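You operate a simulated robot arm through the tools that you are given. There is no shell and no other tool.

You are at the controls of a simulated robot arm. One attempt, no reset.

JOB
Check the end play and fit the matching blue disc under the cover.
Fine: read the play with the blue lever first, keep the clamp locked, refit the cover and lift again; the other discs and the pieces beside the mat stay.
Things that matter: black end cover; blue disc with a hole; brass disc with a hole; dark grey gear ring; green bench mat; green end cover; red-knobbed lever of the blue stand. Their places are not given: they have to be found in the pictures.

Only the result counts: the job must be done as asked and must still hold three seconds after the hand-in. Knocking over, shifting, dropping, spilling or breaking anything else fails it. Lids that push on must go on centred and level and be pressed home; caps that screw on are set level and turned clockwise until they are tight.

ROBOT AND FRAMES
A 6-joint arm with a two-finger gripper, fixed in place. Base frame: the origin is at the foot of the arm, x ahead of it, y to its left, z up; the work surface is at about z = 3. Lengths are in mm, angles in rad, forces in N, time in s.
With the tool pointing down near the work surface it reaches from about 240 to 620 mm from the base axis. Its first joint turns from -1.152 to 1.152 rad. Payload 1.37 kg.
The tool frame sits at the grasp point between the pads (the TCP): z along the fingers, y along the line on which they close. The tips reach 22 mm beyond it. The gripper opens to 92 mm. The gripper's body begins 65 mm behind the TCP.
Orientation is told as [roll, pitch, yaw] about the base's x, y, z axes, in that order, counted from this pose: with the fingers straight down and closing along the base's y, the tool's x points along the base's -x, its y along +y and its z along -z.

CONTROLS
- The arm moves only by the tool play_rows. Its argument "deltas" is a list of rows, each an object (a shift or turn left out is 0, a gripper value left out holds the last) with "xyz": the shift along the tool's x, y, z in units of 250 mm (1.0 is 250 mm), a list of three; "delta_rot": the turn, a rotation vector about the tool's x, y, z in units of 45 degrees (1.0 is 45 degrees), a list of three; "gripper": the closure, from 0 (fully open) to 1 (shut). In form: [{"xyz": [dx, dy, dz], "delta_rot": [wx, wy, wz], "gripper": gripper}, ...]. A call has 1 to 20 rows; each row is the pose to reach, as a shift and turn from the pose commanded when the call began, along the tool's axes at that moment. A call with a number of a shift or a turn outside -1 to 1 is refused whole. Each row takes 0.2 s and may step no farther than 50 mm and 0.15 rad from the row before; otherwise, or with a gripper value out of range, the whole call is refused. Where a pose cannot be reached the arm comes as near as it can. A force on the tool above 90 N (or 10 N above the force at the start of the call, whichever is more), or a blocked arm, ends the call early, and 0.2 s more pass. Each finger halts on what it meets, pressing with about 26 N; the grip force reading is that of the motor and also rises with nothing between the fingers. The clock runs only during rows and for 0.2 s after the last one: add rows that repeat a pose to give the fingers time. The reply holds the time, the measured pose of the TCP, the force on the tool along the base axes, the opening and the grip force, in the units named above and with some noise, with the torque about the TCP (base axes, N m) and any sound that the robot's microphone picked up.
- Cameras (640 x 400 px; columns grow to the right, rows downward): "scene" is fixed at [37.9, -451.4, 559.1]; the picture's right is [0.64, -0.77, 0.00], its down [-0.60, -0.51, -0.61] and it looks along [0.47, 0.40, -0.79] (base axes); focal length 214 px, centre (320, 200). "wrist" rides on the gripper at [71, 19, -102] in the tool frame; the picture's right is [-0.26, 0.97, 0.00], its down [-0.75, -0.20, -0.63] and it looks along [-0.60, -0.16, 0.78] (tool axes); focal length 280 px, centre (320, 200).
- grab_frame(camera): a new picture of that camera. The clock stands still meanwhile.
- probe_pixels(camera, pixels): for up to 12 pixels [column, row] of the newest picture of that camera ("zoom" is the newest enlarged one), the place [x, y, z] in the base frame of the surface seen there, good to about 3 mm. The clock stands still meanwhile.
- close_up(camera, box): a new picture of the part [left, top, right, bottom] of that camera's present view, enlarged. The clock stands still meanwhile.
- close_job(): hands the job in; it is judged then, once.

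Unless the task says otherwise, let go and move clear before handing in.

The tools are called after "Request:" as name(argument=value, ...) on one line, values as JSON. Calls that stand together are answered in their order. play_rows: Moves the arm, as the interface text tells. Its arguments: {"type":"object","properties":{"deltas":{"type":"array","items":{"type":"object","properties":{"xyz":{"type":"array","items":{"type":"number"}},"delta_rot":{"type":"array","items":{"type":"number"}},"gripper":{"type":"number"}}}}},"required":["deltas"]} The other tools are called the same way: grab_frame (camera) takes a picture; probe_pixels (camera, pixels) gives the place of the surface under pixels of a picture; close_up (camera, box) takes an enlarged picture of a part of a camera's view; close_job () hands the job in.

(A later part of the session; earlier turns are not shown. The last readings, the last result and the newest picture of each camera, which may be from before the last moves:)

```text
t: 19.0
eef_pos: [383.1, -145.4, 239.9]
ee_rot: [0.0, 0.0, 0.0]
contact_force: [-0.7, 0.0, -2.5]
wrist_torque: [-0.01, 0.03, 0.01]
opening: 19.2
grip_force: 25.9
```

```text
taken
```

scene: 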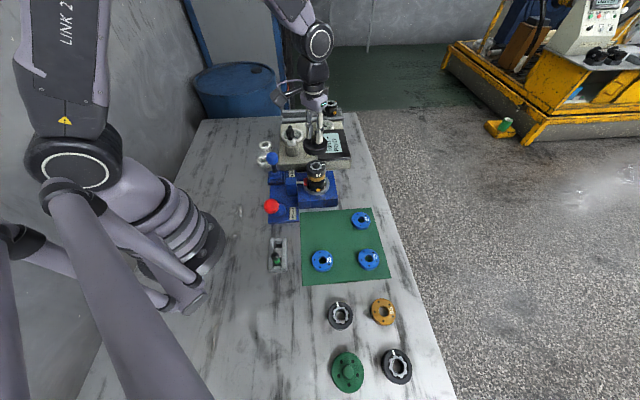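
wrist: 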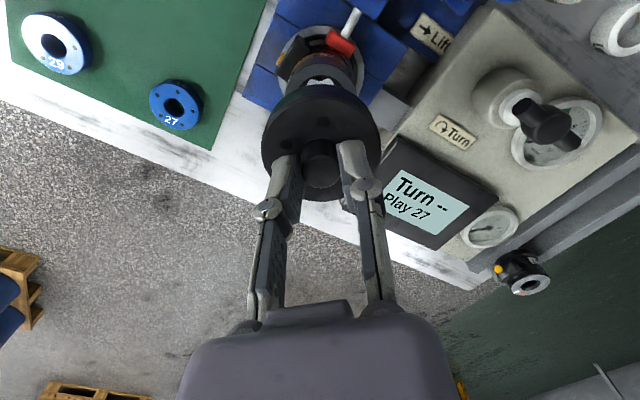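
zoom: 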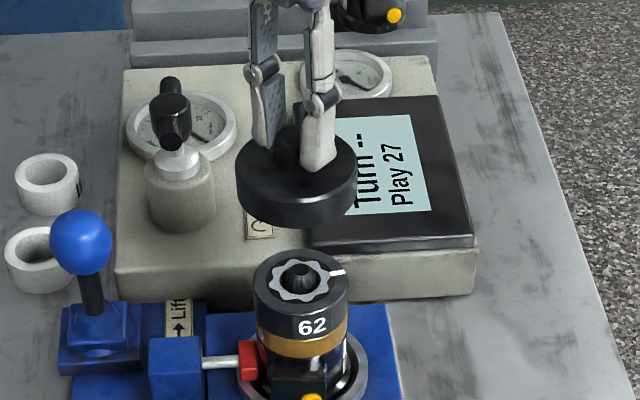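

The cover is off: a dark gear ring marked 62 with the shaft's gear sits on the brass ring, so the blue disc goes on top of it. I'll carry the cover to the empty part of the mat, near (310,-250).

Request:
play_rows(deltas=[{"xyz": [0.072, -0.106, 0]}, {"xyz": [0.145, -0.212, 0]}, {"xyz": [0.217, -0.318, 0]}, {"xyz": [0.2896, -0.4236, 0]}, {"xyz": [0.2896, -0.4236, 0.15]}, {"xyz": [0.2896, -0.4236, 0.3]}, {"xyz": [0.2896, -0.4236, 0.45]}, {"xyz": [0.2896, -0.4236, 0.55]}, {"xyz": [0.2896, -0.4236, 0.62]}, {"xyz": [0.2896, -0.4236, 0.65]}, {"xyz": [0.2896, -0.4236, 0.65]}])

Request:
grab_frame(camera="wrist")

Request:
grab_frame(camera="scene")

Request:
close_up(camera="scene", box=[290, 180, 390, 260])

```text
t: 21.4
eef_pos: [310.4, -250.7, 76.8]
ee_rot: [-0.001, -0.002, 0.002]
contact_force: [0.6, 0.1, -3.3]
wrist_torque: [0.01, 0.0, -0.01]
opening: 19.0
grip_force: 26.2
```

```text
taken
```

wrist: 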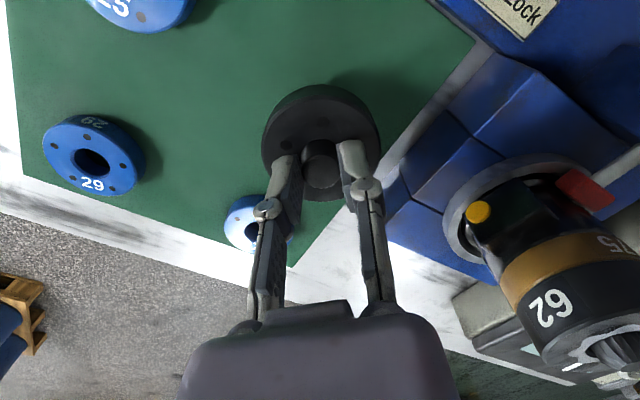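

```text
taken
```

scene: 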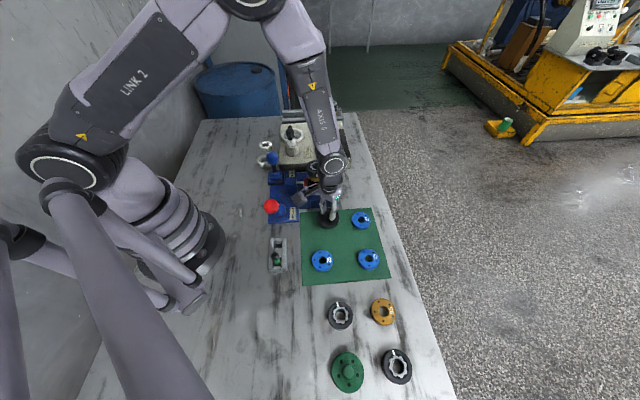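

```text
5.00 times, centred on (340, 220) of scene
```

zoom: 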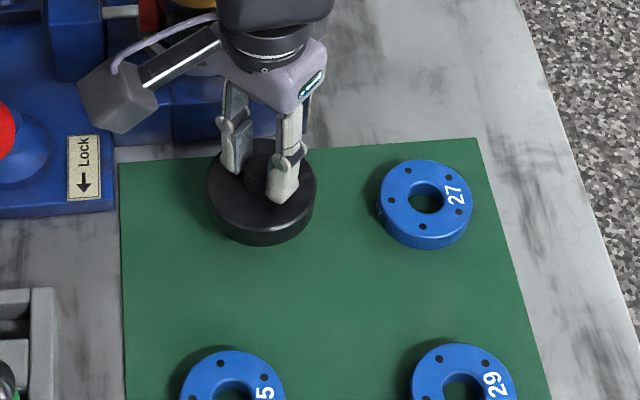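

The cover hangs level over the free mat area with no contact yet. I'll lower it towards the mat, then feel for contact in small steps.

Request:
play_rows(deltas=[{"xyz": [0, 0, 0.03]}, {"xyz": [0, 0, 0.06]}, {"xyz": [0, 0, 0.08]}, {"xyz": [0, 0, 0.088]}, {"xyz": [0, 0, 0.088]}])

Request:
close_up(camera="scene", box=[310, 190, 360, 240])

```text
t: 22.6
eef_pos: [308.9, -251.8, 54.1]
ee_rot: [-0.001, 0.0, 0.0]
contact_force: [-0.2, -0.2, -2.9]
wrist_torque: [0.0, 0.02, 0.01]
opening: 19.3
grip_force: 26.0
```

```text
8.00 times, centred on (335, 215) of scene
```

zoom: 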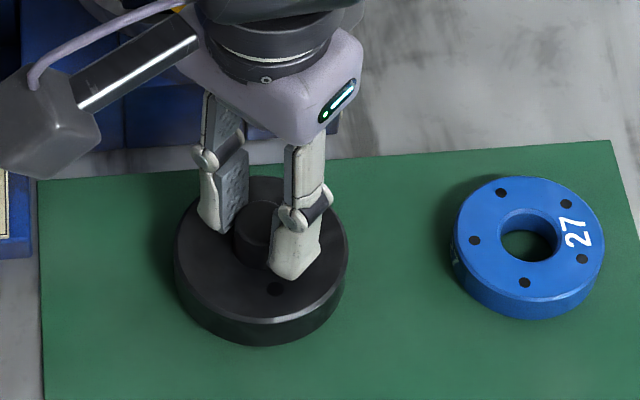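

Still no contact at z about 55. I'll go down in 1 mm steps.

Request:
play_rows(deltas=[{"xyz": [0, 0, 0.004]}, {"xyz": [0, 0, 0.008]}, {"xyz": [0, 0, 0.012]}, {"xyz": [0, 0, 0.012]}])

```text
t: 23.6
eef_pos: [309.5, -250.4, 53.5]
ee_rot: [-0.001, 0.001, -0.001]
contact_force: [0.4, 0.0, -2.8]
wrist_torque: [-0.02, 0.02, 0.01]
opening: 19.1
grip_force: 26.1
```

No change in force (-2.8 N), so the cover is still hanging. I'll continue in 1 mm steps.

Request:
play_rows(deltas=[{"xyz": [0, 0, 0.004]}, {"xyz": [0, 0, 0.008]}, {"xyz": [0, 0, 0.012]}, {"xyz": [0, 0, 0.012]}])

```text
t: 24.6
eef_pos: [309.9, -251.5, 49.5]
ee_rot: [0.001, 0.0, 0.0]
contact_force: [-6.3, 0.2, 13.7]
wrist_torque: [0.04, 0.3, -0.09]
opening: 19.2
grip_force: 25.8
```

Contact: +13.7 N at commanded z about 49. I'll ease up 1 mm and open the fingers to leave the cover on the mat.

Request:
play_rows(deltas=[{"xyz": [0, 0, -0.004]}, {"xyz": [0, 0, -0.004]}, {"xyz": [0, 0, -0.004], "gripper": 0.6}, {"xyz": [0, 0, -0.004], "gripper": 0.6}, {"xyz": [0, 0, -0.004], "gripper": 0.6}])

Request:
grab_frame(camera="wrist")

Request:
close_up(camera="scene", box=[310, 190, 360, 240])

```text
t: 25.8
eef_pos: [309.7, -250.4, 50.2]
ee_rot: [0.0, 0.0, 0.0]
contact_force: [-1.4, -0.9, 0.2]
wrist_torque: [-0.01, 0.03, 0.0]
opening: 36.5
grip_force: 0.1
```

```text
taken
```

wrist: 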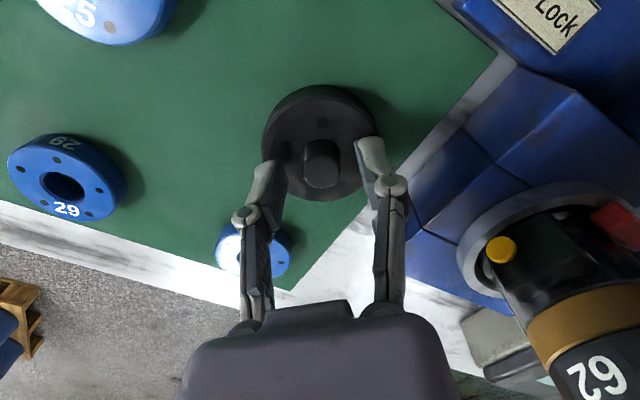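

```text
8.00 times, centred on (335, 215) of scene
```

zoom: 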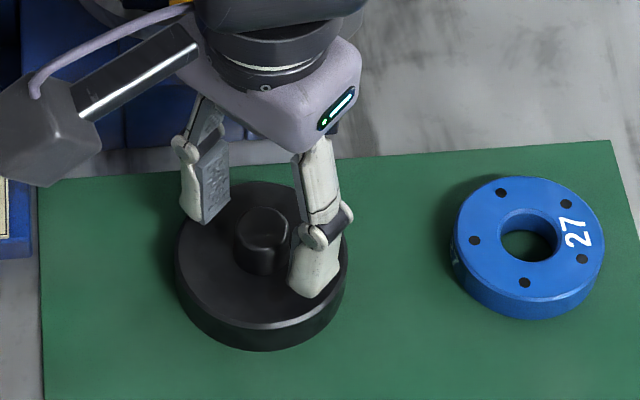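

The cover rests flat on the mat and the fingers are free. I'll rise and look into the open unit from above.

Request:
play_rows(deltas=[{"xyz": [0, 0, -0.15]}, {"xyz": [0, 0, -0.3]}, {"xyz": [0, 0, -0.45]}, {"xyz": [0, 0, -0.6]}, {"xyz": [-0.008, 0.12, -0.6]}, {"xyz": [-0.016, 0.25, -0.6]}, {"xyz": [-0.02, 0.38, -0.6]}, {"xyz": [-0.024, 0.496, -0.6]}, {"xyz": [-0.024, 0.496, -0.6]}])

Request:
grab_frame(camera="wrist")

Request:
close_up(camera="wrist", box=[250, 90, 390, 230])

Request:
close_up(camera="scene", box=[298, 155, 338, 195])

```text
t: 27.8
eef_pos: [316.4, -128.3, 201.2]
ee_rot: [-0.001, 0.0, 0.0]
contact_force: [-0.6, 0.1, 0.2]
wrist_torque: [0.0, 0.0, 0.0]
opening: 36.8
grip_force: 0.2
```

```text
taken
```

wrist: 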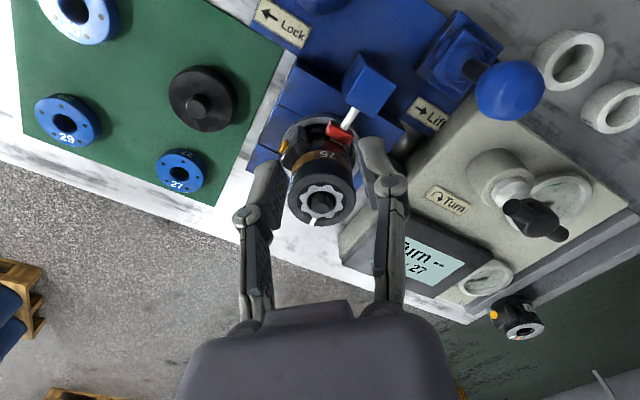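

```text
2.86 times, centred on (320, 160) of wrist
```

zoom: 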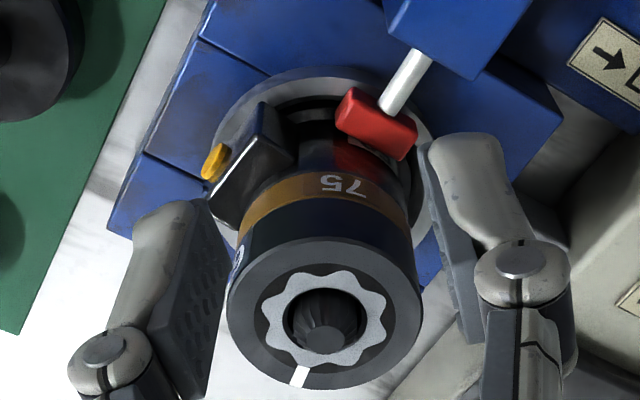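

```text
10.00 times, centred on (318, 175) of scene
```

zoom: 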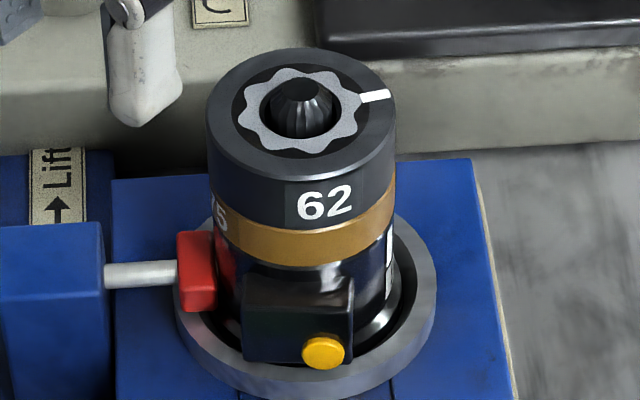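

The open top shows a flat gear ring (OD about 55) with a short splined shaft poking through; disc 27 will sit on it. I'll move over to look at disc 27 closely before gripping.

Request:
play_rows(deltas=[{"xyz": [0.008, -0.168, 0], "gripper": 0.1}, {"xyz": [0.016, -0.336, 0.05], "gripper": 0.1}, {"xyz": [0.024, -0.504, 0.15], "gripper": 0.1}, {"xyz": [0.032, -0.672, 0.25], "gripper": 0.1}, {"xyz": [0.032, -0.672, 0.336], "gripper": 0.1}, {"xyz": [0.032, -0.672, 0.336], "gripper": 0.1}])

Request:
grab_frame(camera="wrist")

Request:
close_up(camera="wrist", box=[250, 130, 390, 270])

```text
t: 29.2
eef_pos: [310.5, -294.1, 115.9]
ee_rot: [0.0, 0.002, -0.001]
contact_force: [0.8, -0.1, 0.5]
wrist_torque: [0.01, 0.0, 0.01]
opening: 82.8
grip_force: 0.0
```

```text
taken
```

wrist: 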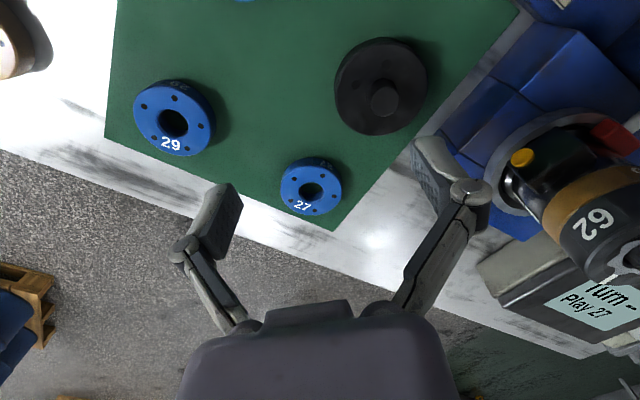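

```text
2.86 times, centred on (320, 200) of wrist
```

zoom: 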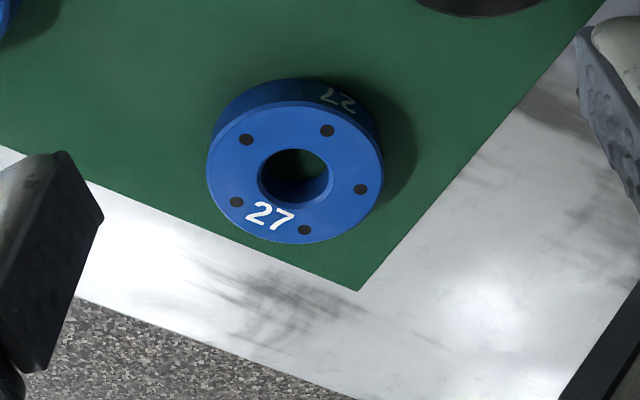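

Disc 27 is clear at zoom (295,172); triangulating with the scene view gives its top centre at about (378.6,-321.5). I'll probe to confirm its height and edges.

Request:
probe_pixels(camera="zoom", pixels=[[225, 172], [368, 165], [270, 125], [330, 225], [295, 90], [340, 95], [295, 165], [440, 120], [200, 260], [360, 270], [240, 115], [300, 128]])

```text
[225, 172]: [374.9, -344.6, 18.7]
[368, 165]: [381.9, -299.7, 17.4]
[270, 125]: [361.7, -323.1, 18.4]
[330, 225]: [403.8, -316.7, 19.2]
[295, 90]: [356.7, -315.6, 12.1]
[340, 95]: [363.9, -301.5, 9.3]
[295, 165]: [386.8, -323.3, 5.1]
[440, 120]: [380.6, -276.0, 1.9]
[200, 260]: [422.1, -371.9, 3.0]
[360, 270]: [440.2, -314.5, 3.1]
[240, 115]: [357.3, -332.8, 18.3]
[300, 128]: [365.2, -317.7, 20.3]
```

Disc top is at z about 18.5 on the mat, about 14 mm thick, centre near (378,-321). I'll move over it with the fingers fully open and check alignment.

Request:
play_rows(deltas=[{"xyz": [-0.14, -0.054, 0], "gripper": 0}, {"xyz": [-0.28, -0.108, 0], "gripper": 0}, {"xyz": [-0.28, -0.108, 0.1], "gripper": 0}, {"xyz": [-0.28, -0.108, 0.16], "gripper": 0}, {"xyz": [-0.28, -0.108, 0.16], "gripper": 0}])

Request:
grab_frame(camera="wrist")

Request:
close_up(camera="wrist", box=[240, 60, 400, 220])

```text
t: 30.4
eef_pos: [377.1, -321.3, 76.2]
ee_rot: [0.0, 0.001, 0.001]
contact_force: [0.4, -0.3, 0.9]
wrist_torque: [0.03, 0.0, 0.01]
opening: 91.8
grip_force: 0.0
```

```text
taken
```

wrist: 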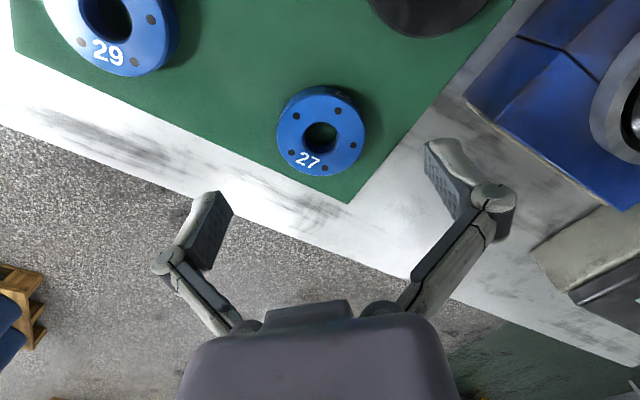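

```text
2.50 times, centred on (320, 140) of wrist
```

zoom: 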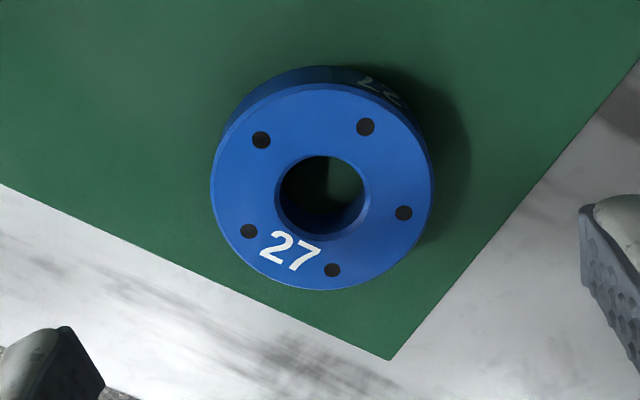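

In this view disc 27's top centre is at wrist (320.8,135), about 4–6 mm ahead of the TCP line. To place it accurately I'll take the same-height reference view over the open unit first, then come back.

Request:
play_rows(deltas=[{"xyz": [0, 0, -0.15]}, {"xyz": [0, 0, -0.3]}, {"xyz": [0, 0.1, -0.4276]}, {"xyz": [0, 0.28, -0.4276]}, {"xyz": [0, 0.46, -0.4276]}, {"xyz": [0, 0.6, -0.4276]}, {"xyz": [0, 0.712, -0.4276]}, {"xyz": [0, 0.712, -0.4276]}])

Request:
grab_frame(camera="wrist")

Request:
close_up(camera="wrist", box=[240, 60, 400, 220])

Request:
probe_pixels(camera="zoom", pixels=[[240, 180], [410, 180], [325, 100], [300, 265], [325, 180], [250, 140], [400, 140], [320, 65], [320, 40], [260, 240], [390, 240]])

```text
t: 32.2
eef_pos: [377.2, -142.6, 184.4]
ee_rot: [0.0, -0.001, 0.0]
contact_force: [-0.7, 1.4, 0.9]
wrist_torque: [-0.01, 0.03, 0.01]
opening: 91.9
grip_force: 0.0
```

```text
taken
```

wrist: 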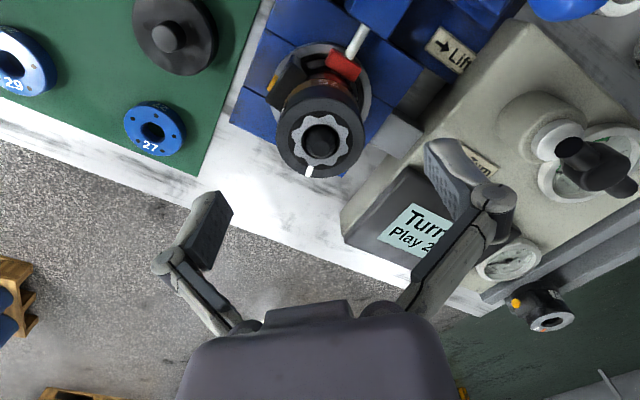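

```text
2.50 times, centred on (320, 140) of wrist
```

zoom: 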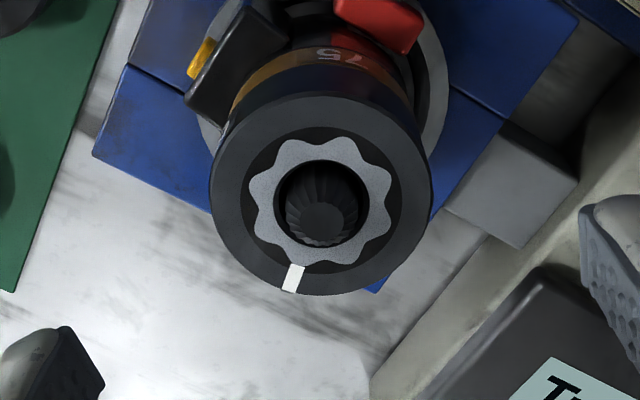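

```text
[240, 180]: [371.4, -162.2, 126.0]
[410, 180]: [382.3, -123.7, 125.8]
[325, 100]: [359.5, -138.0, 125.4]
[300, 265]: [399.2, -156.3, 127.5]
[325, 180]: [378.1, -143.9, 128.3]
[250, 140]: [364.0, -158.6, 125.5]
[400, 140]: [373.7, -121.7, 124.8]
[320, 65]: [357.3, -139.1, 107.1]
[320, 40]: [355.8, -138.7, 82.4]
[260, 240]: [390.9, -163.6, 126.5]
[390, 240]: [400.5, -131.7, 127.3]
```

At matching height the gear ring's top looks the same size as the disc and its centre sits at zoom (321,192) versus the disc's (322,187), giving an offset of only about 1.4 mm. I'll go back, descend over disc 27 and grip it.

Request:
play_rows(deltas=[{"xyz": [-0.004, -0.15, 0]}, {"xyz": [-0.008, -0.33, 0]}, {"xyz": [-0.012, -0.51, 0]}, {"xyz": [-0.016, -0.65, 0]}, {"xyz": [-0.016, -0.715, 0.1]}, {"xyz": [-0.016, -0.715, 0.25]}, {"xyz": [-0.016, -0.715, 0.4]}, {"xyz": [-0.016, -0.715, 0.5]}, {"xyz": [-0.016, -0.715, 0.57]}, {"xyz": [-0.016, -0.715, 0.57]}])

Request:
grab_frame(camera="wrist")

Request:
close_up(camera="scene", box=[320, 180, 400, 260])

```text
t: 34.4
eef_pos: [381.6, -322.2, 41.1]
ee_rot: [0.0, 0.001, -0.001]
contact_force: [-0.2, 0.4, -0.7]
wrist_torque: [0.03, -0.04, 0.01]
opening: 92.0
grip_force: 0.0
```

```text
taken
```

wrist: 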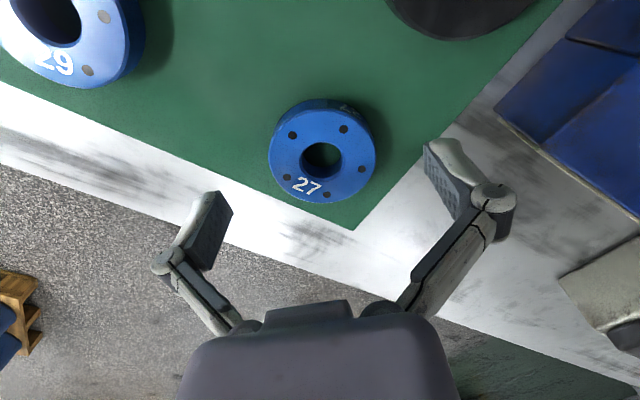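

```text
5.00 times, centred on (360, 220) of scene
```

zoom: 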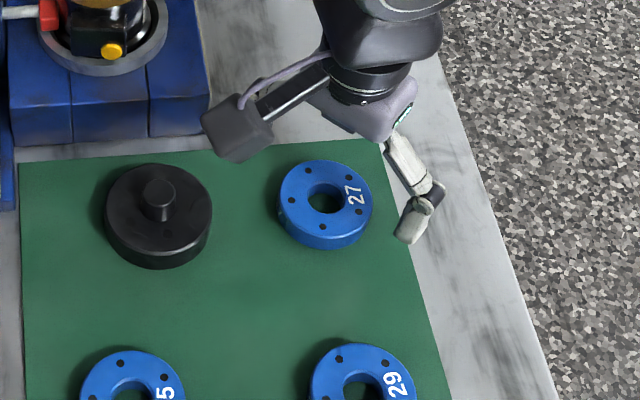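

The scene view shows the fingers straddling disc 27 along y with nothing else nearby. I'll lower to just above the mat and close on the disc.

Request:
play_rows(deltas=[{"xyz": [0, 0, 0.025]}, {"xyz": [0, 0, 0.048]}, {"xyz": [0, 0, 0.048]}])

Request:
close_up(camera="wrist", box=[160, 40, 480, 240])

```text
t: 35.2
eef_pos: [380.8, -321.7, 29.3]
ee_rot: [0.0, 0.001, 0.001]
contact_force: [0.1, 0.4, -0.5]
wrist_torque: [0.01, 0.0, 0.0]
opening: 92.0
grip_force: 0.0
```

```text
2.00 times, centred on (320, 140) of wrist
```

zoom: 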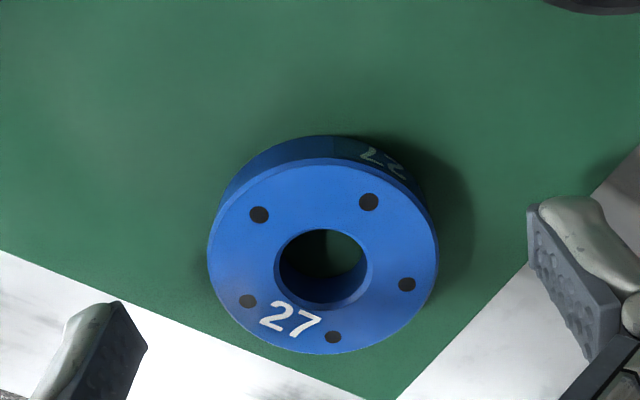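

No contact, and the line between the finger tips passes through the disc's centre at zoom (323,255). Closing now.

Request:
play_rows(deltas=[{"xyz": [0, 0, 0], "gripper": 0.7}, {"xyz": [0, 0, 0], "gripper": 0.7}, {"xyz": [0, 0, 0], "gripper": 0.7}, {"xyz": [0, 0, 0], "gripper": 0.7}, {"xyz": [0, 0, 0], "gripper": 0.7}])

Request:
close_up(camera="wrist", box=[160, 40, 480, 240])

```text
t: 36.4
eef_pos: [381.7, -321.7, 29.9]
ee_rot: [0.0, -0.001, 0.0]
contact_force: [-2.4, 4.3, 8.5]
wrist_torque: [0.01, 0.05, -0.02]
opening: 55.6
grip_force: 26.3
```

```text
2.00 times, centred on (320, 140) of wrist
```

zoom: 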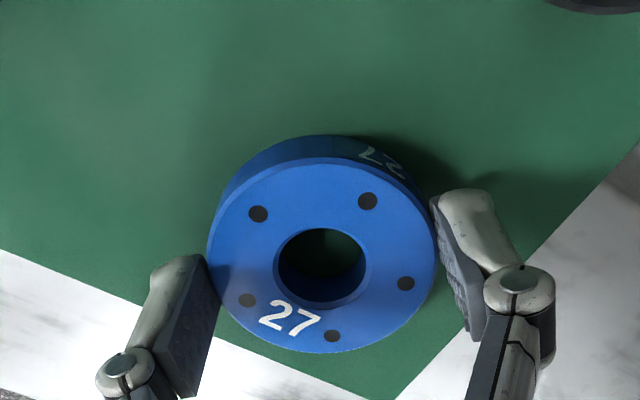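

Disc 27 is gripped at 55.6 mm. I'll lift it straight up and check that it hangs level.

Request:
play_rows(deltas=[{"xyz": [0, 0, -0.02]}, {"xyz": [0, 0, -0.06]}, {"xyz": [0, 0, -0.15]}, {"xyz": [0, 0, -0.3]}, {"xyz": [0, 0, -0.45]}, {"xyz": [0, 0, -0.6]}, {"xyz": [0, 0, -0.686]}, {"xyz": [0, 0, -0.686]}])

Request:
grab_frame(camera="wrist")

Request:
close_up(camera="wrist", box=[160, 40, 480, 240])

Request:
grab_frame(camera="scene")

```text
t: 38.2
eef_pos: [382.9, -323.8, 203.1]
ee_rot: [0.002, -0.001, -0.001]
contact_force: [0.0, 0.6, -3.4]
wrist_torque: [-0.03, 0.03, -0.04]
opening: 55.5
grip_force: 26.2
```

```text
taken
```

wrist: 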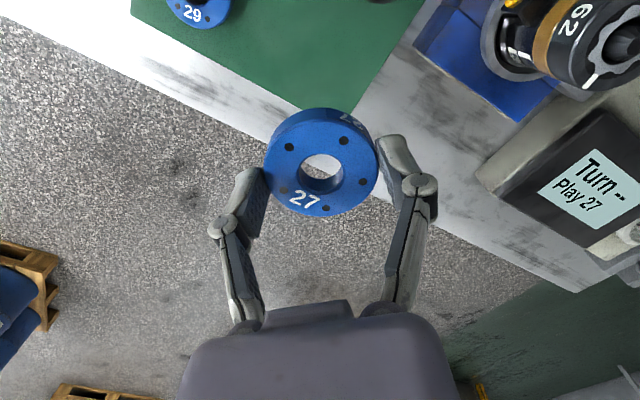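

```text
2.00 times, centred on (320, 140) of wrist
```

zoom: 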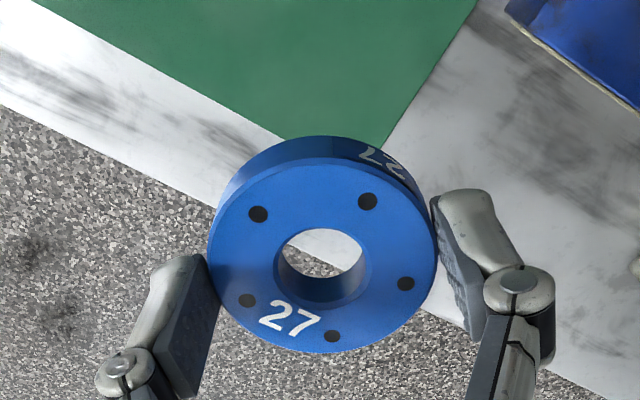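

```text
taken
```

scene: 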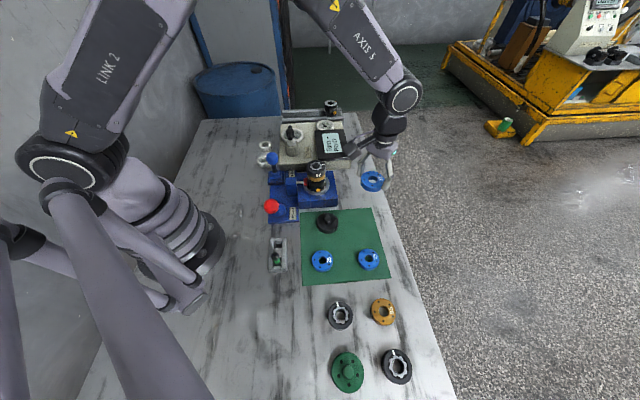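

The disc hangs level and its place in the wrist view is unchanged. I'll carry it over the unit axis (382.9,-144.2) and lower to about 9 mm above the gear ring.

Request:
play_rows(deltas=[{"xyz": [-0.001, 0.12, 0]}, {"xyz": [-0.002, 0.28, 0]}, {"xyz": [-0.003, 0.44, 0]}, {"xyz": [-0.0036, 0.6, 0]}, {"xyz": [-0.0036, 0.7104, 0]}, {"xyz": [-0.0036, 0.7104, 0]}, {"xyz": [-0.0036, 0.7104, 0.08]}, {"xyz": [-0.0036, 0.7104, 0.16]}, {"xyz": [-0.0036, 0.7104, 0.16]}])

Request:
grab_frame(camera="wrist")

Request:
close_up(camera="wrist", box=[240, 60, 400, 220])

Request:
close_up(camera="scene", box=[290, 140, 350, 200])

```text
t: 40.2
eef_pos: [382.9, -144.0, 159.9]
ee_rot: [-0.002, -0.001, 0.0]
contact_force: [-1.4, -0.2, -2.7]
wrist_torque: [-0.04, -0.03, 0.01]
opening: 55.6
grip_force: 25.9
```

```text
taken
```

wrist: 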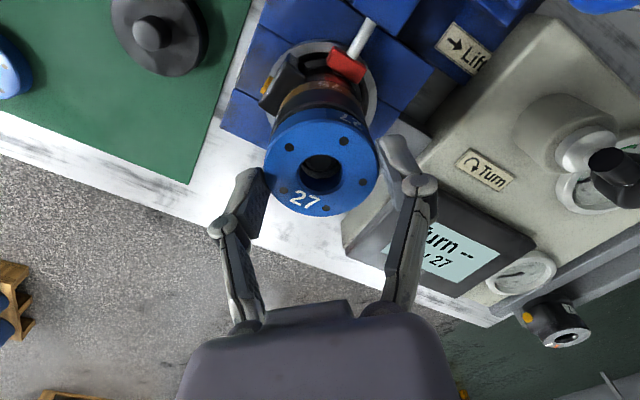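

```text
2.50 times, centred on (320, 140) of wrist
```

zoom: 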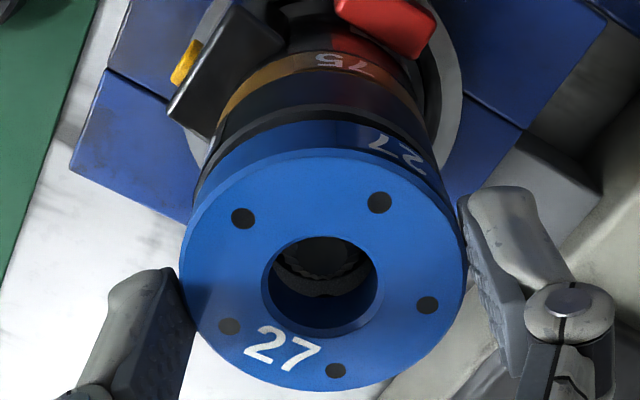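

```text
6.67 times, centred on (320, 170) of scene
```

zoom: 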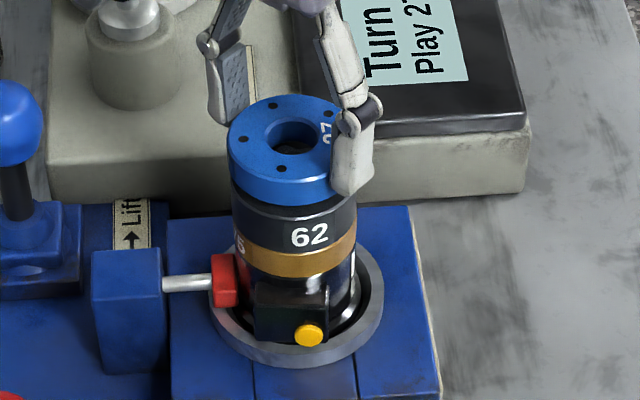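

The disc is lined up over the gear ring in both views. I'll lower it in small steps until the force shows it has seated.

Request:
play_rows(deltas=[{"xyz": [0, 0, 0.008]}, {"xyz": [0, 0, 0.016]}, {"xyz": [0, 0, 0.024]}, {"xyz": [0, 0, 0.024]}])

Request:
close_up(camera="scene", box=[290, 140, 350, 200])

```text
t: 41.2
eef_pos: [383.2, -145.4, 153.9]
ee_rot: [0.001, 0.0, 0.001]
contact_force: [0.4, 0.4, -2.1]
wrist_torque: [0.02, 0.03, 0.01]
opening: 55.6
grip_force: 25.9
```

```text
6.67 times, centred on (320, 170) of scene
```

zoom: 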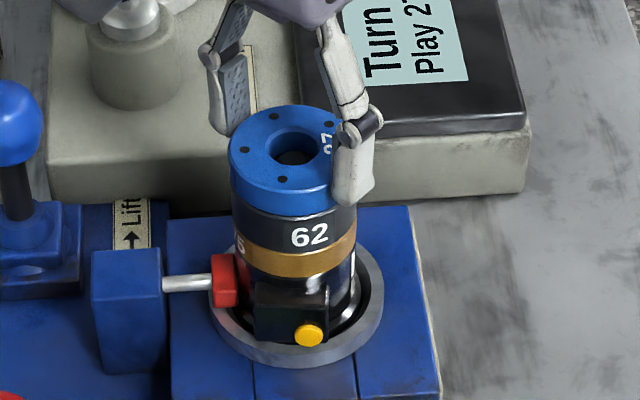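

Still hanging (-2.1 N) with the disc just above the ring. I'll continue in 1 mm steps.

Request:
play_rows(deltas=[{"xyz": [0, 0, 0.004]}, {"xyz": [0, 0, 0.008]}, {"xyz": [0, 0, 0.008]}])

```text
t: 42.0
eef_pos: [384.0, -144.9, 152.3]
ee_rot: [0.002, 0.001, -0.002]
contact_force: [-7.9, 0.5, 18.4]
wrist_torque: [-0.02, 0.14, -0.03]
opening: 56.0
grip_force: 26.0
```

Contact: +18 N at commanded z 152, so the disc is down on the ring. I'll relieve the load and check the seating before opening.

Request:
play_rows(deltas=[{"xyz": [0, 0, -0.003]}, {"xyz": [0, 0, -0.003]}])

Request:
close_up(camera="scene", box=[298, 150, 338, 190])

Request:
close_up(camera="wrist", box=[240, 60, 400, 220])

```text
t: 42.6
eef_pos: [383.8, -144.7, 152.2]
ee_rot: [0.001, 0.001, 0.0]
contact_force: [0.7, 0.1, -1.4]
wrist_torque: [-0.04, 0.02, 0.02]
opening: 55.8
grip_force: 25.7
```

```text
10.00 times, centred on (318, 170) of scene
```

zoom: 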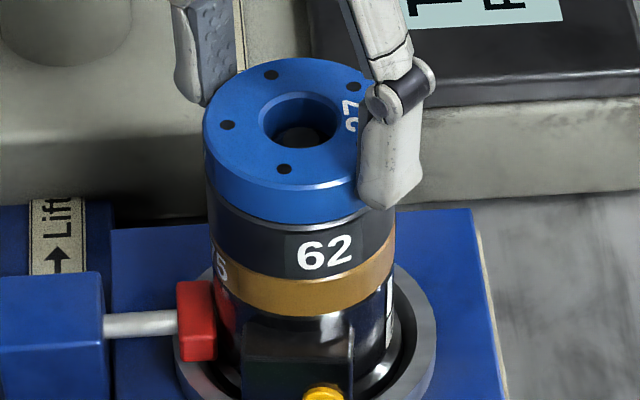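

```text
2.50 times, centred on (320, 140) of wrist
```

zoom: 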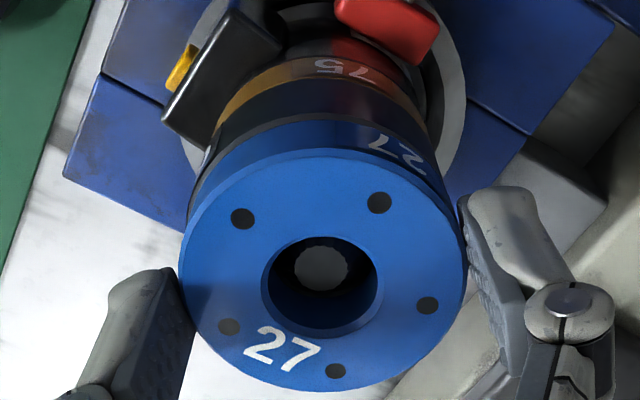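

The shaft shows centred in the disc's hole and the disc edge lines up with the ring. I'll open the fingers and rise.

Request:
play_rows(deltas=[{"xyz": [0, 0, 0], "gripper": 0.35}, {"xyz": [0, 0, 0], "gripper": 0.2}, {"xyz": [0, 0, 0], "gripper": 0.1}, {"xyz": [0, 0, 0], "gripper": 0.1}, {"xyz": [0, 0, -0.1], "gripper": 0.1}, {"xyz": [0, 0, -0.2], "gripper": 0.1}, {"xyz": [0, 0, -0.2], "gripper": 0.1}])

Request:
close_up(camera="scene", box=[298, 150, 338, 190])

Request:
grab_frame(camera="wrist")

Request:
close_up(camera="wrist", box=[240, 60, 400, 220])

```text
t: 44.2
eef_pos: [382.2, -144.6, 202.4]
ee_rot: [0.0, 0.0, 0.001]
contact_force: [-0.1, -0.6, 0.4]
wrist_torque: [-0.02, 0.03, 0.03]
opening: 82.9
grip_force: 0.0
```

```text
10.00 times, centred on (318, 170) of scene
```

zoom: 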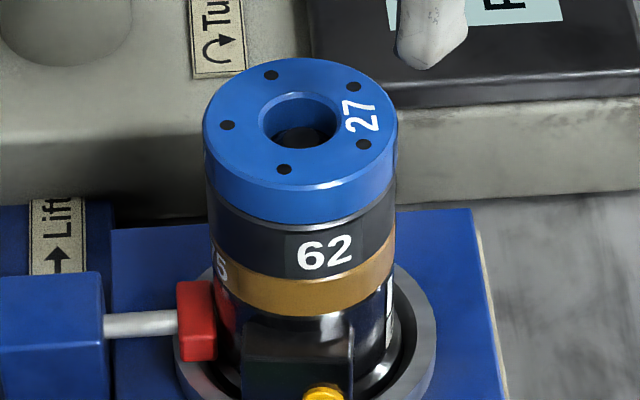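

```text
taken
```

wrist: 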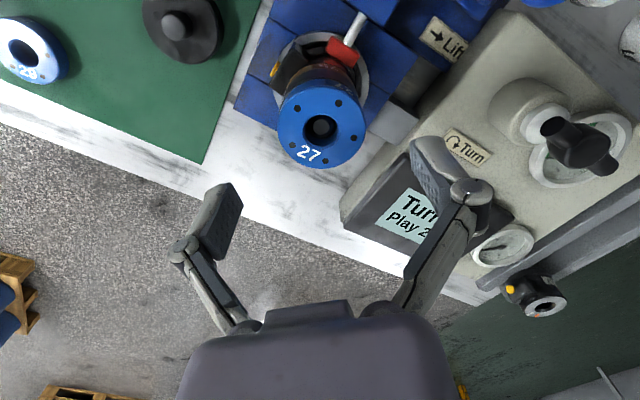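

```text
2.50 times, centred on (320, 140) of wrist
```

zoom: 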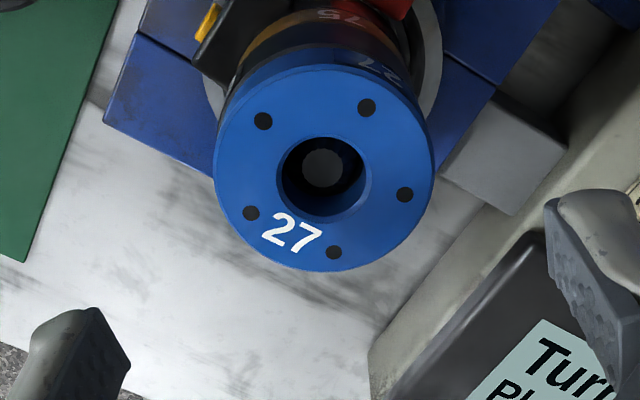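

Disc 27 sits flush on the gear ring; the edges at (203..397) match the ring to within a few tenths of a mm. Now I'll fetch the cover from the mat, using the same pose I released it with.

Request:
play_rows(deltas=[{"xyz": [0.073, -0.106, 0], "gripper": 0.4}, {"xyz": [0.146, -0.212, 0], "gripper": 0.45}, {"xyz": [0.219, -0.318, 0], "gripper": 0.45}, {"xyz": [0.2916, -0.4234, 0], "gripper": 0.45}, {"xyz": [0.2916, -0.4234, 0.15], "gripper": 0.45}, {"xyz": [0.2916, -0.4234, 0.3], "gripper": 0.45}, {"xyz": [0.2916, -0.4234, 0.44], "gripper": 0.45}, {"xyz": [0.2916, -0.4234, 0.44], "gripper": 0.45}])

Request:
grab_frame(camera="wrist")

Request:
close_up(camera="wrist", box=[240, 60, 400, 220])

```text
t: 46.0
eef_pos: [308.9, -249.7, 94.8]
ee_rot: [0.0, 0.0, 0.002]
contact_force: [0.1, -0.4, -0.1]
wrist_torque: [0.01, 0.01, -0.05]
opening: 50.6
grip_force: 0.0
```

```text
taken
```

wrist: 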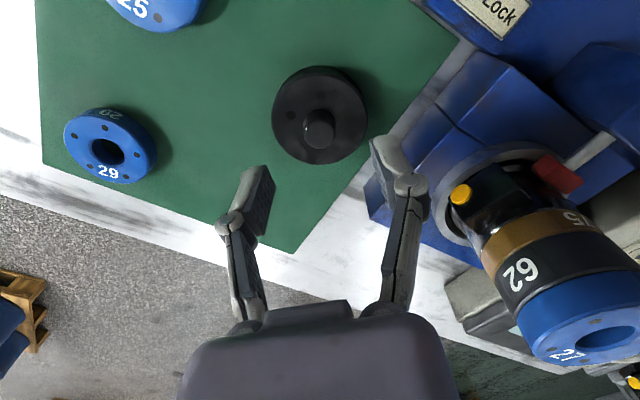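

```text
2.50 times, centred on (320, 140) of wrist
```

zoom: 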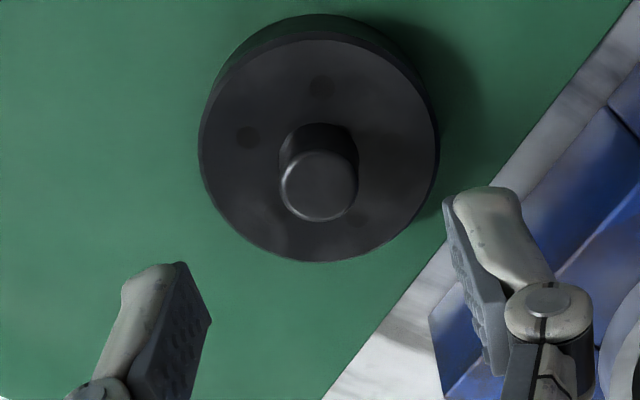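

The cover's knob is centred between the fingers at zoom (318,185). I'll descend to the same grip height and close on it.

Request:
play_rows(deltas=[{"xyz": [0, 0, 0.06]}, {"xyz": [0, 0, 0.12]}, {"xyz": [0, 0, 0.1646]}, {"xyz": [0, 0, 0.1646]}, {"xyz": [0, 0, 0.1646], "gripper": 1}, {"xyz": [0, 0, 0.1646], "gripper": 1}, {"xyz": [0, 0, 0.1646], "gripper": 1}, {"xyz": [0, 0, 0.1646], "gripper": 1}, {"xyz": [0, 0, 0.1646], "gripper": 1}])

Request:
close_up(camera="wrist", box=[240, 60, 400, 220])

```text
t: 48.0
eef_pos: [309.6, -251.1, 52.1]
ee_rot: [0.0, 0.0, 0.001]
contact_force: [-0.2, 0.3, 0.8]
wrist_torque: [0.0, 0.0, 0.02]
opening: 19.0
grip_force: 26.0
```

```text
2.50 times, centred on (320, 140) of wrist
```

zoom: 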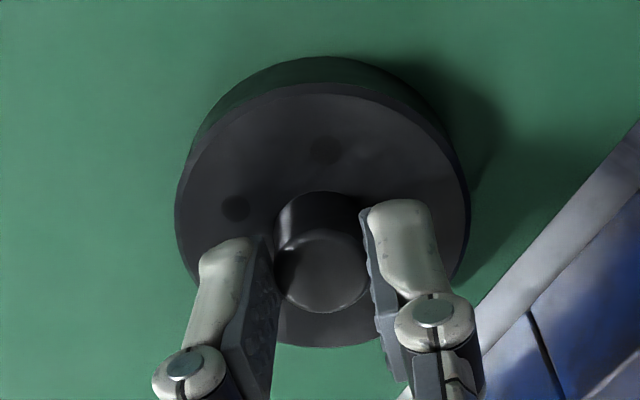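

The knob is gripped at 19 mm again. I'll lift the cover and carry it back over the unit axis, stopping well above the disc.

Request:
play_rows(deltas=[{"xyz": [0, 0, -0.03]}, {"xyz": [0, 0, -0.15]}, {"xyz": [0, 0, -0.3]}, {"xyz": [0, 0, -0.45]}, {"xyz": [0, 0, -0.6]}, {"xyz": [0, 0, -0.72]}, {"xyz": [-0.072, 0.106, -0.72]}, {"xyz": [-0.145, 0.212, -0.72]}, {"xyz": [-0.217, 0.318, -0.72]}, {"xyz": [-0.2896, 0.4236, -0.72]}, {"xyz": [-0.2896, 0.4236, -0.72]}, {"xyz": [-0.2896, 0.4236, -0.62]}, {"xyz": [-0.2896, 0.4236, -0.62]}])

Request:
close_up(camera="scene", box=[290, 130, 350, 190])

Request:
grab_frame(camera="wrist")

```text
t: 50.8
eef_pos: [382.4, -144.5, 206.4]
ee_rot: [0.0, 0.001, 0.0]
contact_force: [0.4, -1.1, -3.1]
wrist_torque: [-0.01, 0.01, -0.01]
opening: 19.1
grip_force: 26.0
```

```text
6.67 times, centred on (320, 160) of scene
```

zoom: 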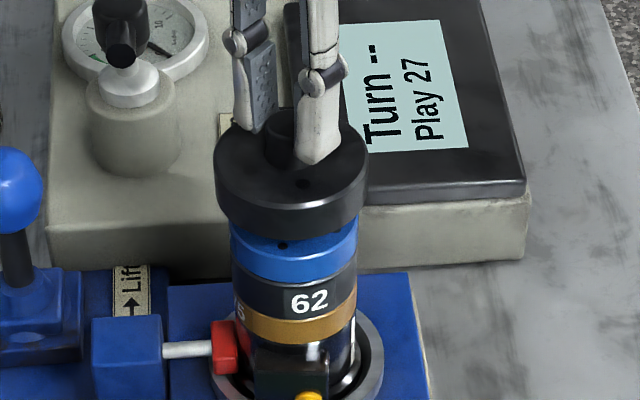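

```text
taken
```

wrist: 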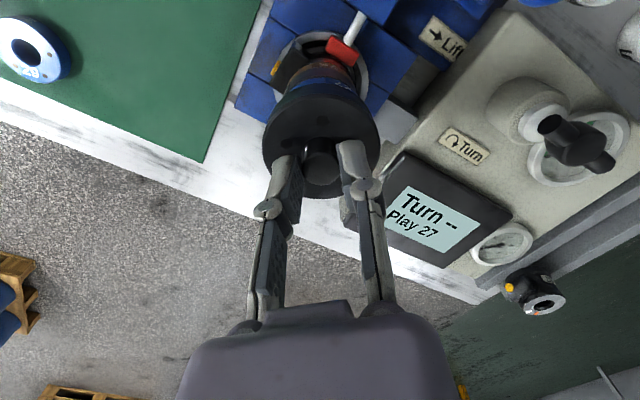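

The cover is over the disc in the same alignment it had when seated. I'll lower it in small steps, watching the forces.

Request:
play_rows(deltas=[{"xyz": [0, 0, 0.02]}, {"xyz": [0, 0, 0.04]}, {"xyz": [0, 0, 0.052]}, {"xyz": [0, 0, 0.06]}, {"xyz": [0, 0, 0.06]}])

Request:
close_up(camera="scene", box=[298, 145, 338, 185])

```text
t: 52.0
eef_pos: [381.1, -144.4, 191.4]
ee_rot: [0.0, 0.0, 0.0]
contact_force: [0.4, 0.4, -2.7]
wrist_torque: [0.01, 0.03, 0.01]
opening: 19.3
grip_force: 25.8
```

```text
10.00 times, centred on (318, 165) of scene
```

zoom: 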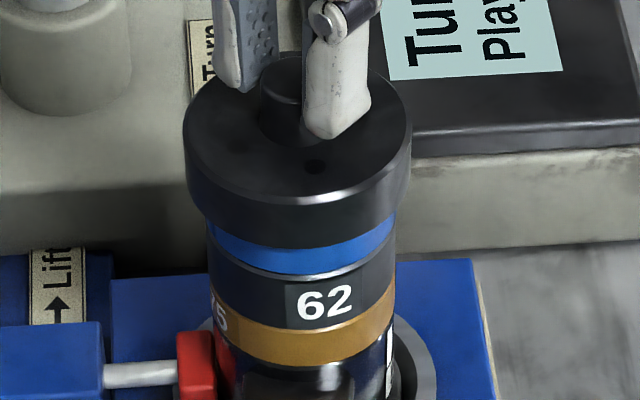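

Centred to within a few tenths of a mm, still hanging freely. Continuing down in 1 mm steps.

Request:
play_rows(deltas=[{"xyz": [0, 0, 0.004]}, {"xyz": [0, 0, 0.008]}, {"xyz": [0, 0, 0.012]}, {"xyz": [0, 0, 0.016]}, {"xyz": [0, 0, 0.016]}])

Request:
close_up(camera="scene", box=[298, 145, 338, 185])

```text
t: 53.2
eef_pos: [382.0, -145.4, 187.8]
ee_rot: [0.0, 0.0, -0.001]
contact_force: [0.3, -0.8, -4.1]
wrist_torque: [-0.01, 0.03, 0.02]
opening: 18.8
grip_force: 26.5
```

```text
10.00 times, centred on (318, 165) of scene
```

zoom: 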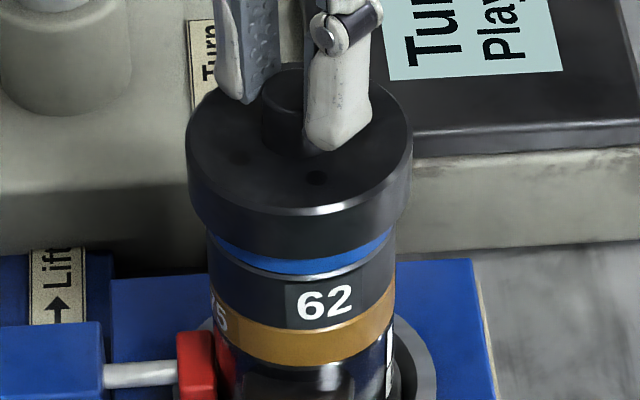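

The skirt has started over the disc with no resistance (-4 N, just weight). Continuing.

Request:
play_rows(deltas=[{"xyz": [0, 0, 0.004]}, {"xyz": [0, 0, 0.008]}, {"xyz": [0, 0, 0.012]}, {"xyz": [0, 0, 0.016]}, {"xyz": [0, 0, 0.016]}])

```text
t: 54.4
eef_pos: [382.1, -144.4, 184.2]
ee_rot: [-0.004, 0.0, -0.001]
contact_force: [-4.9, 2.6, 22.7]
wrist_torque: [0.07, 0.15, -0.05]
opening: 18.9
grip_force: 25.8
```

Contact: +22.7 N at commanded z 182. I'll check whether the cover is seated level or caught.

Request:
close_up(camera="scene", box=[298, 145, 338, 185])

Request:
close_up(camera="wrist", box=[240, 60, 400, 220])

```text
10.00 times, centred on (318, 165) of scene
```

zoom: 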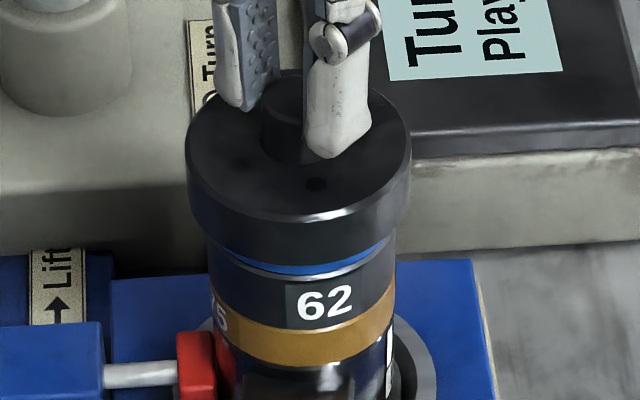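

```text
2.50 times, centred on (320, 140) of wrist
```

zoom: 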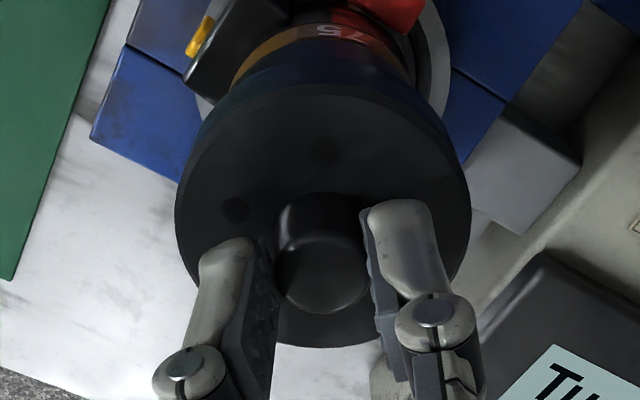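

A thin blue strip is still visible below the skirt. I'll measure heights to see whether the cover is fully home, comparing with how deep it sat originally.

Request:
close_up(camera="scene", box=[298, 145, 338, 185])

Request:
probe_pixels(camera="zoom", pixels=[[300, 215], [300, 225], [300, 240], [300, 255], [300, 262], [300, 268], [300, 273], [300, 280], [300, 300], [300, 330], [300, 360], [250, 180]])

```text
10.00 times, centred on (318, 165) of scene
```

zoom: 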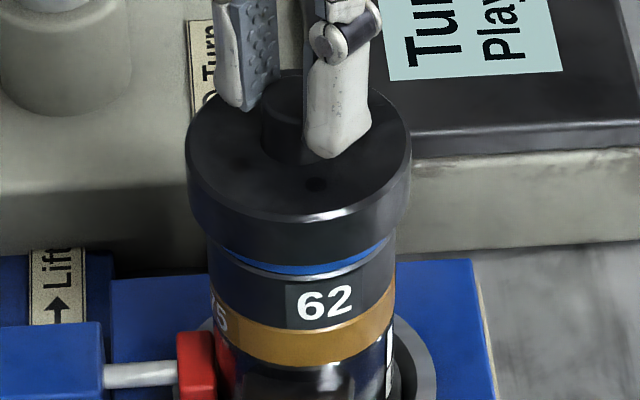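

```text
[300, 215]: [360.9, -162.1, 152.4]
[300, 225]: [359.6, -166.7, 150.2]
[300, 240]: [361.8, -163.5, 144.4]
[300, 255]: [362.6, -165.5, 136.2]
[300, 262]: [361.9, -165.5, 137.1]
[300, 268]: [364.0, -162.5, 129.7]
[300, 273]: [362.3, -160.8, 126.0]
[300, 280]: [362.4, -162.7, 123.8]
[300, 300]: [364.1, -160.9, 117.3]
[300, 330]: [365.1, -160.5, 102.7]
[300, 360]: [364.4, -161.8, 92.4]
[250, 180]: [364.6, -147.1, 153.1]
```

Cover top is now about z 153, up by one disc thickness, so it appears seated on the disc. I'll press a little further while still holding it level, to see if it goes any lower.

Request:
play_rows(deltas=[{"xyz": [0, 0, 0.003]}, {"xyz": [0, 0, 0.005]}, {"xyz": [0, 0, 0.005]}, {"xyz": [0, 0, 0.005]}])

Request:
close_up(camera="scene", box=[298, 145, 338, 185])

```text
t: 55.4
eef_pos: [383.1, -143.9, 182.6]
ee_rot: [0.001, -0.002, 0.002]
contact_force: [1.3, 5.6, 23.7]
wrist_torque: [0.11, -0.17, -0.03]
opening: 19.1
grip_force: 25.8
```

```text
10.00 times, centred on (318, 165) of scene
```

zoom: 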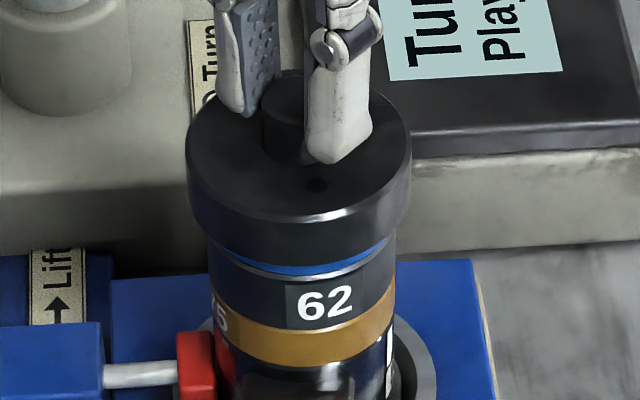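

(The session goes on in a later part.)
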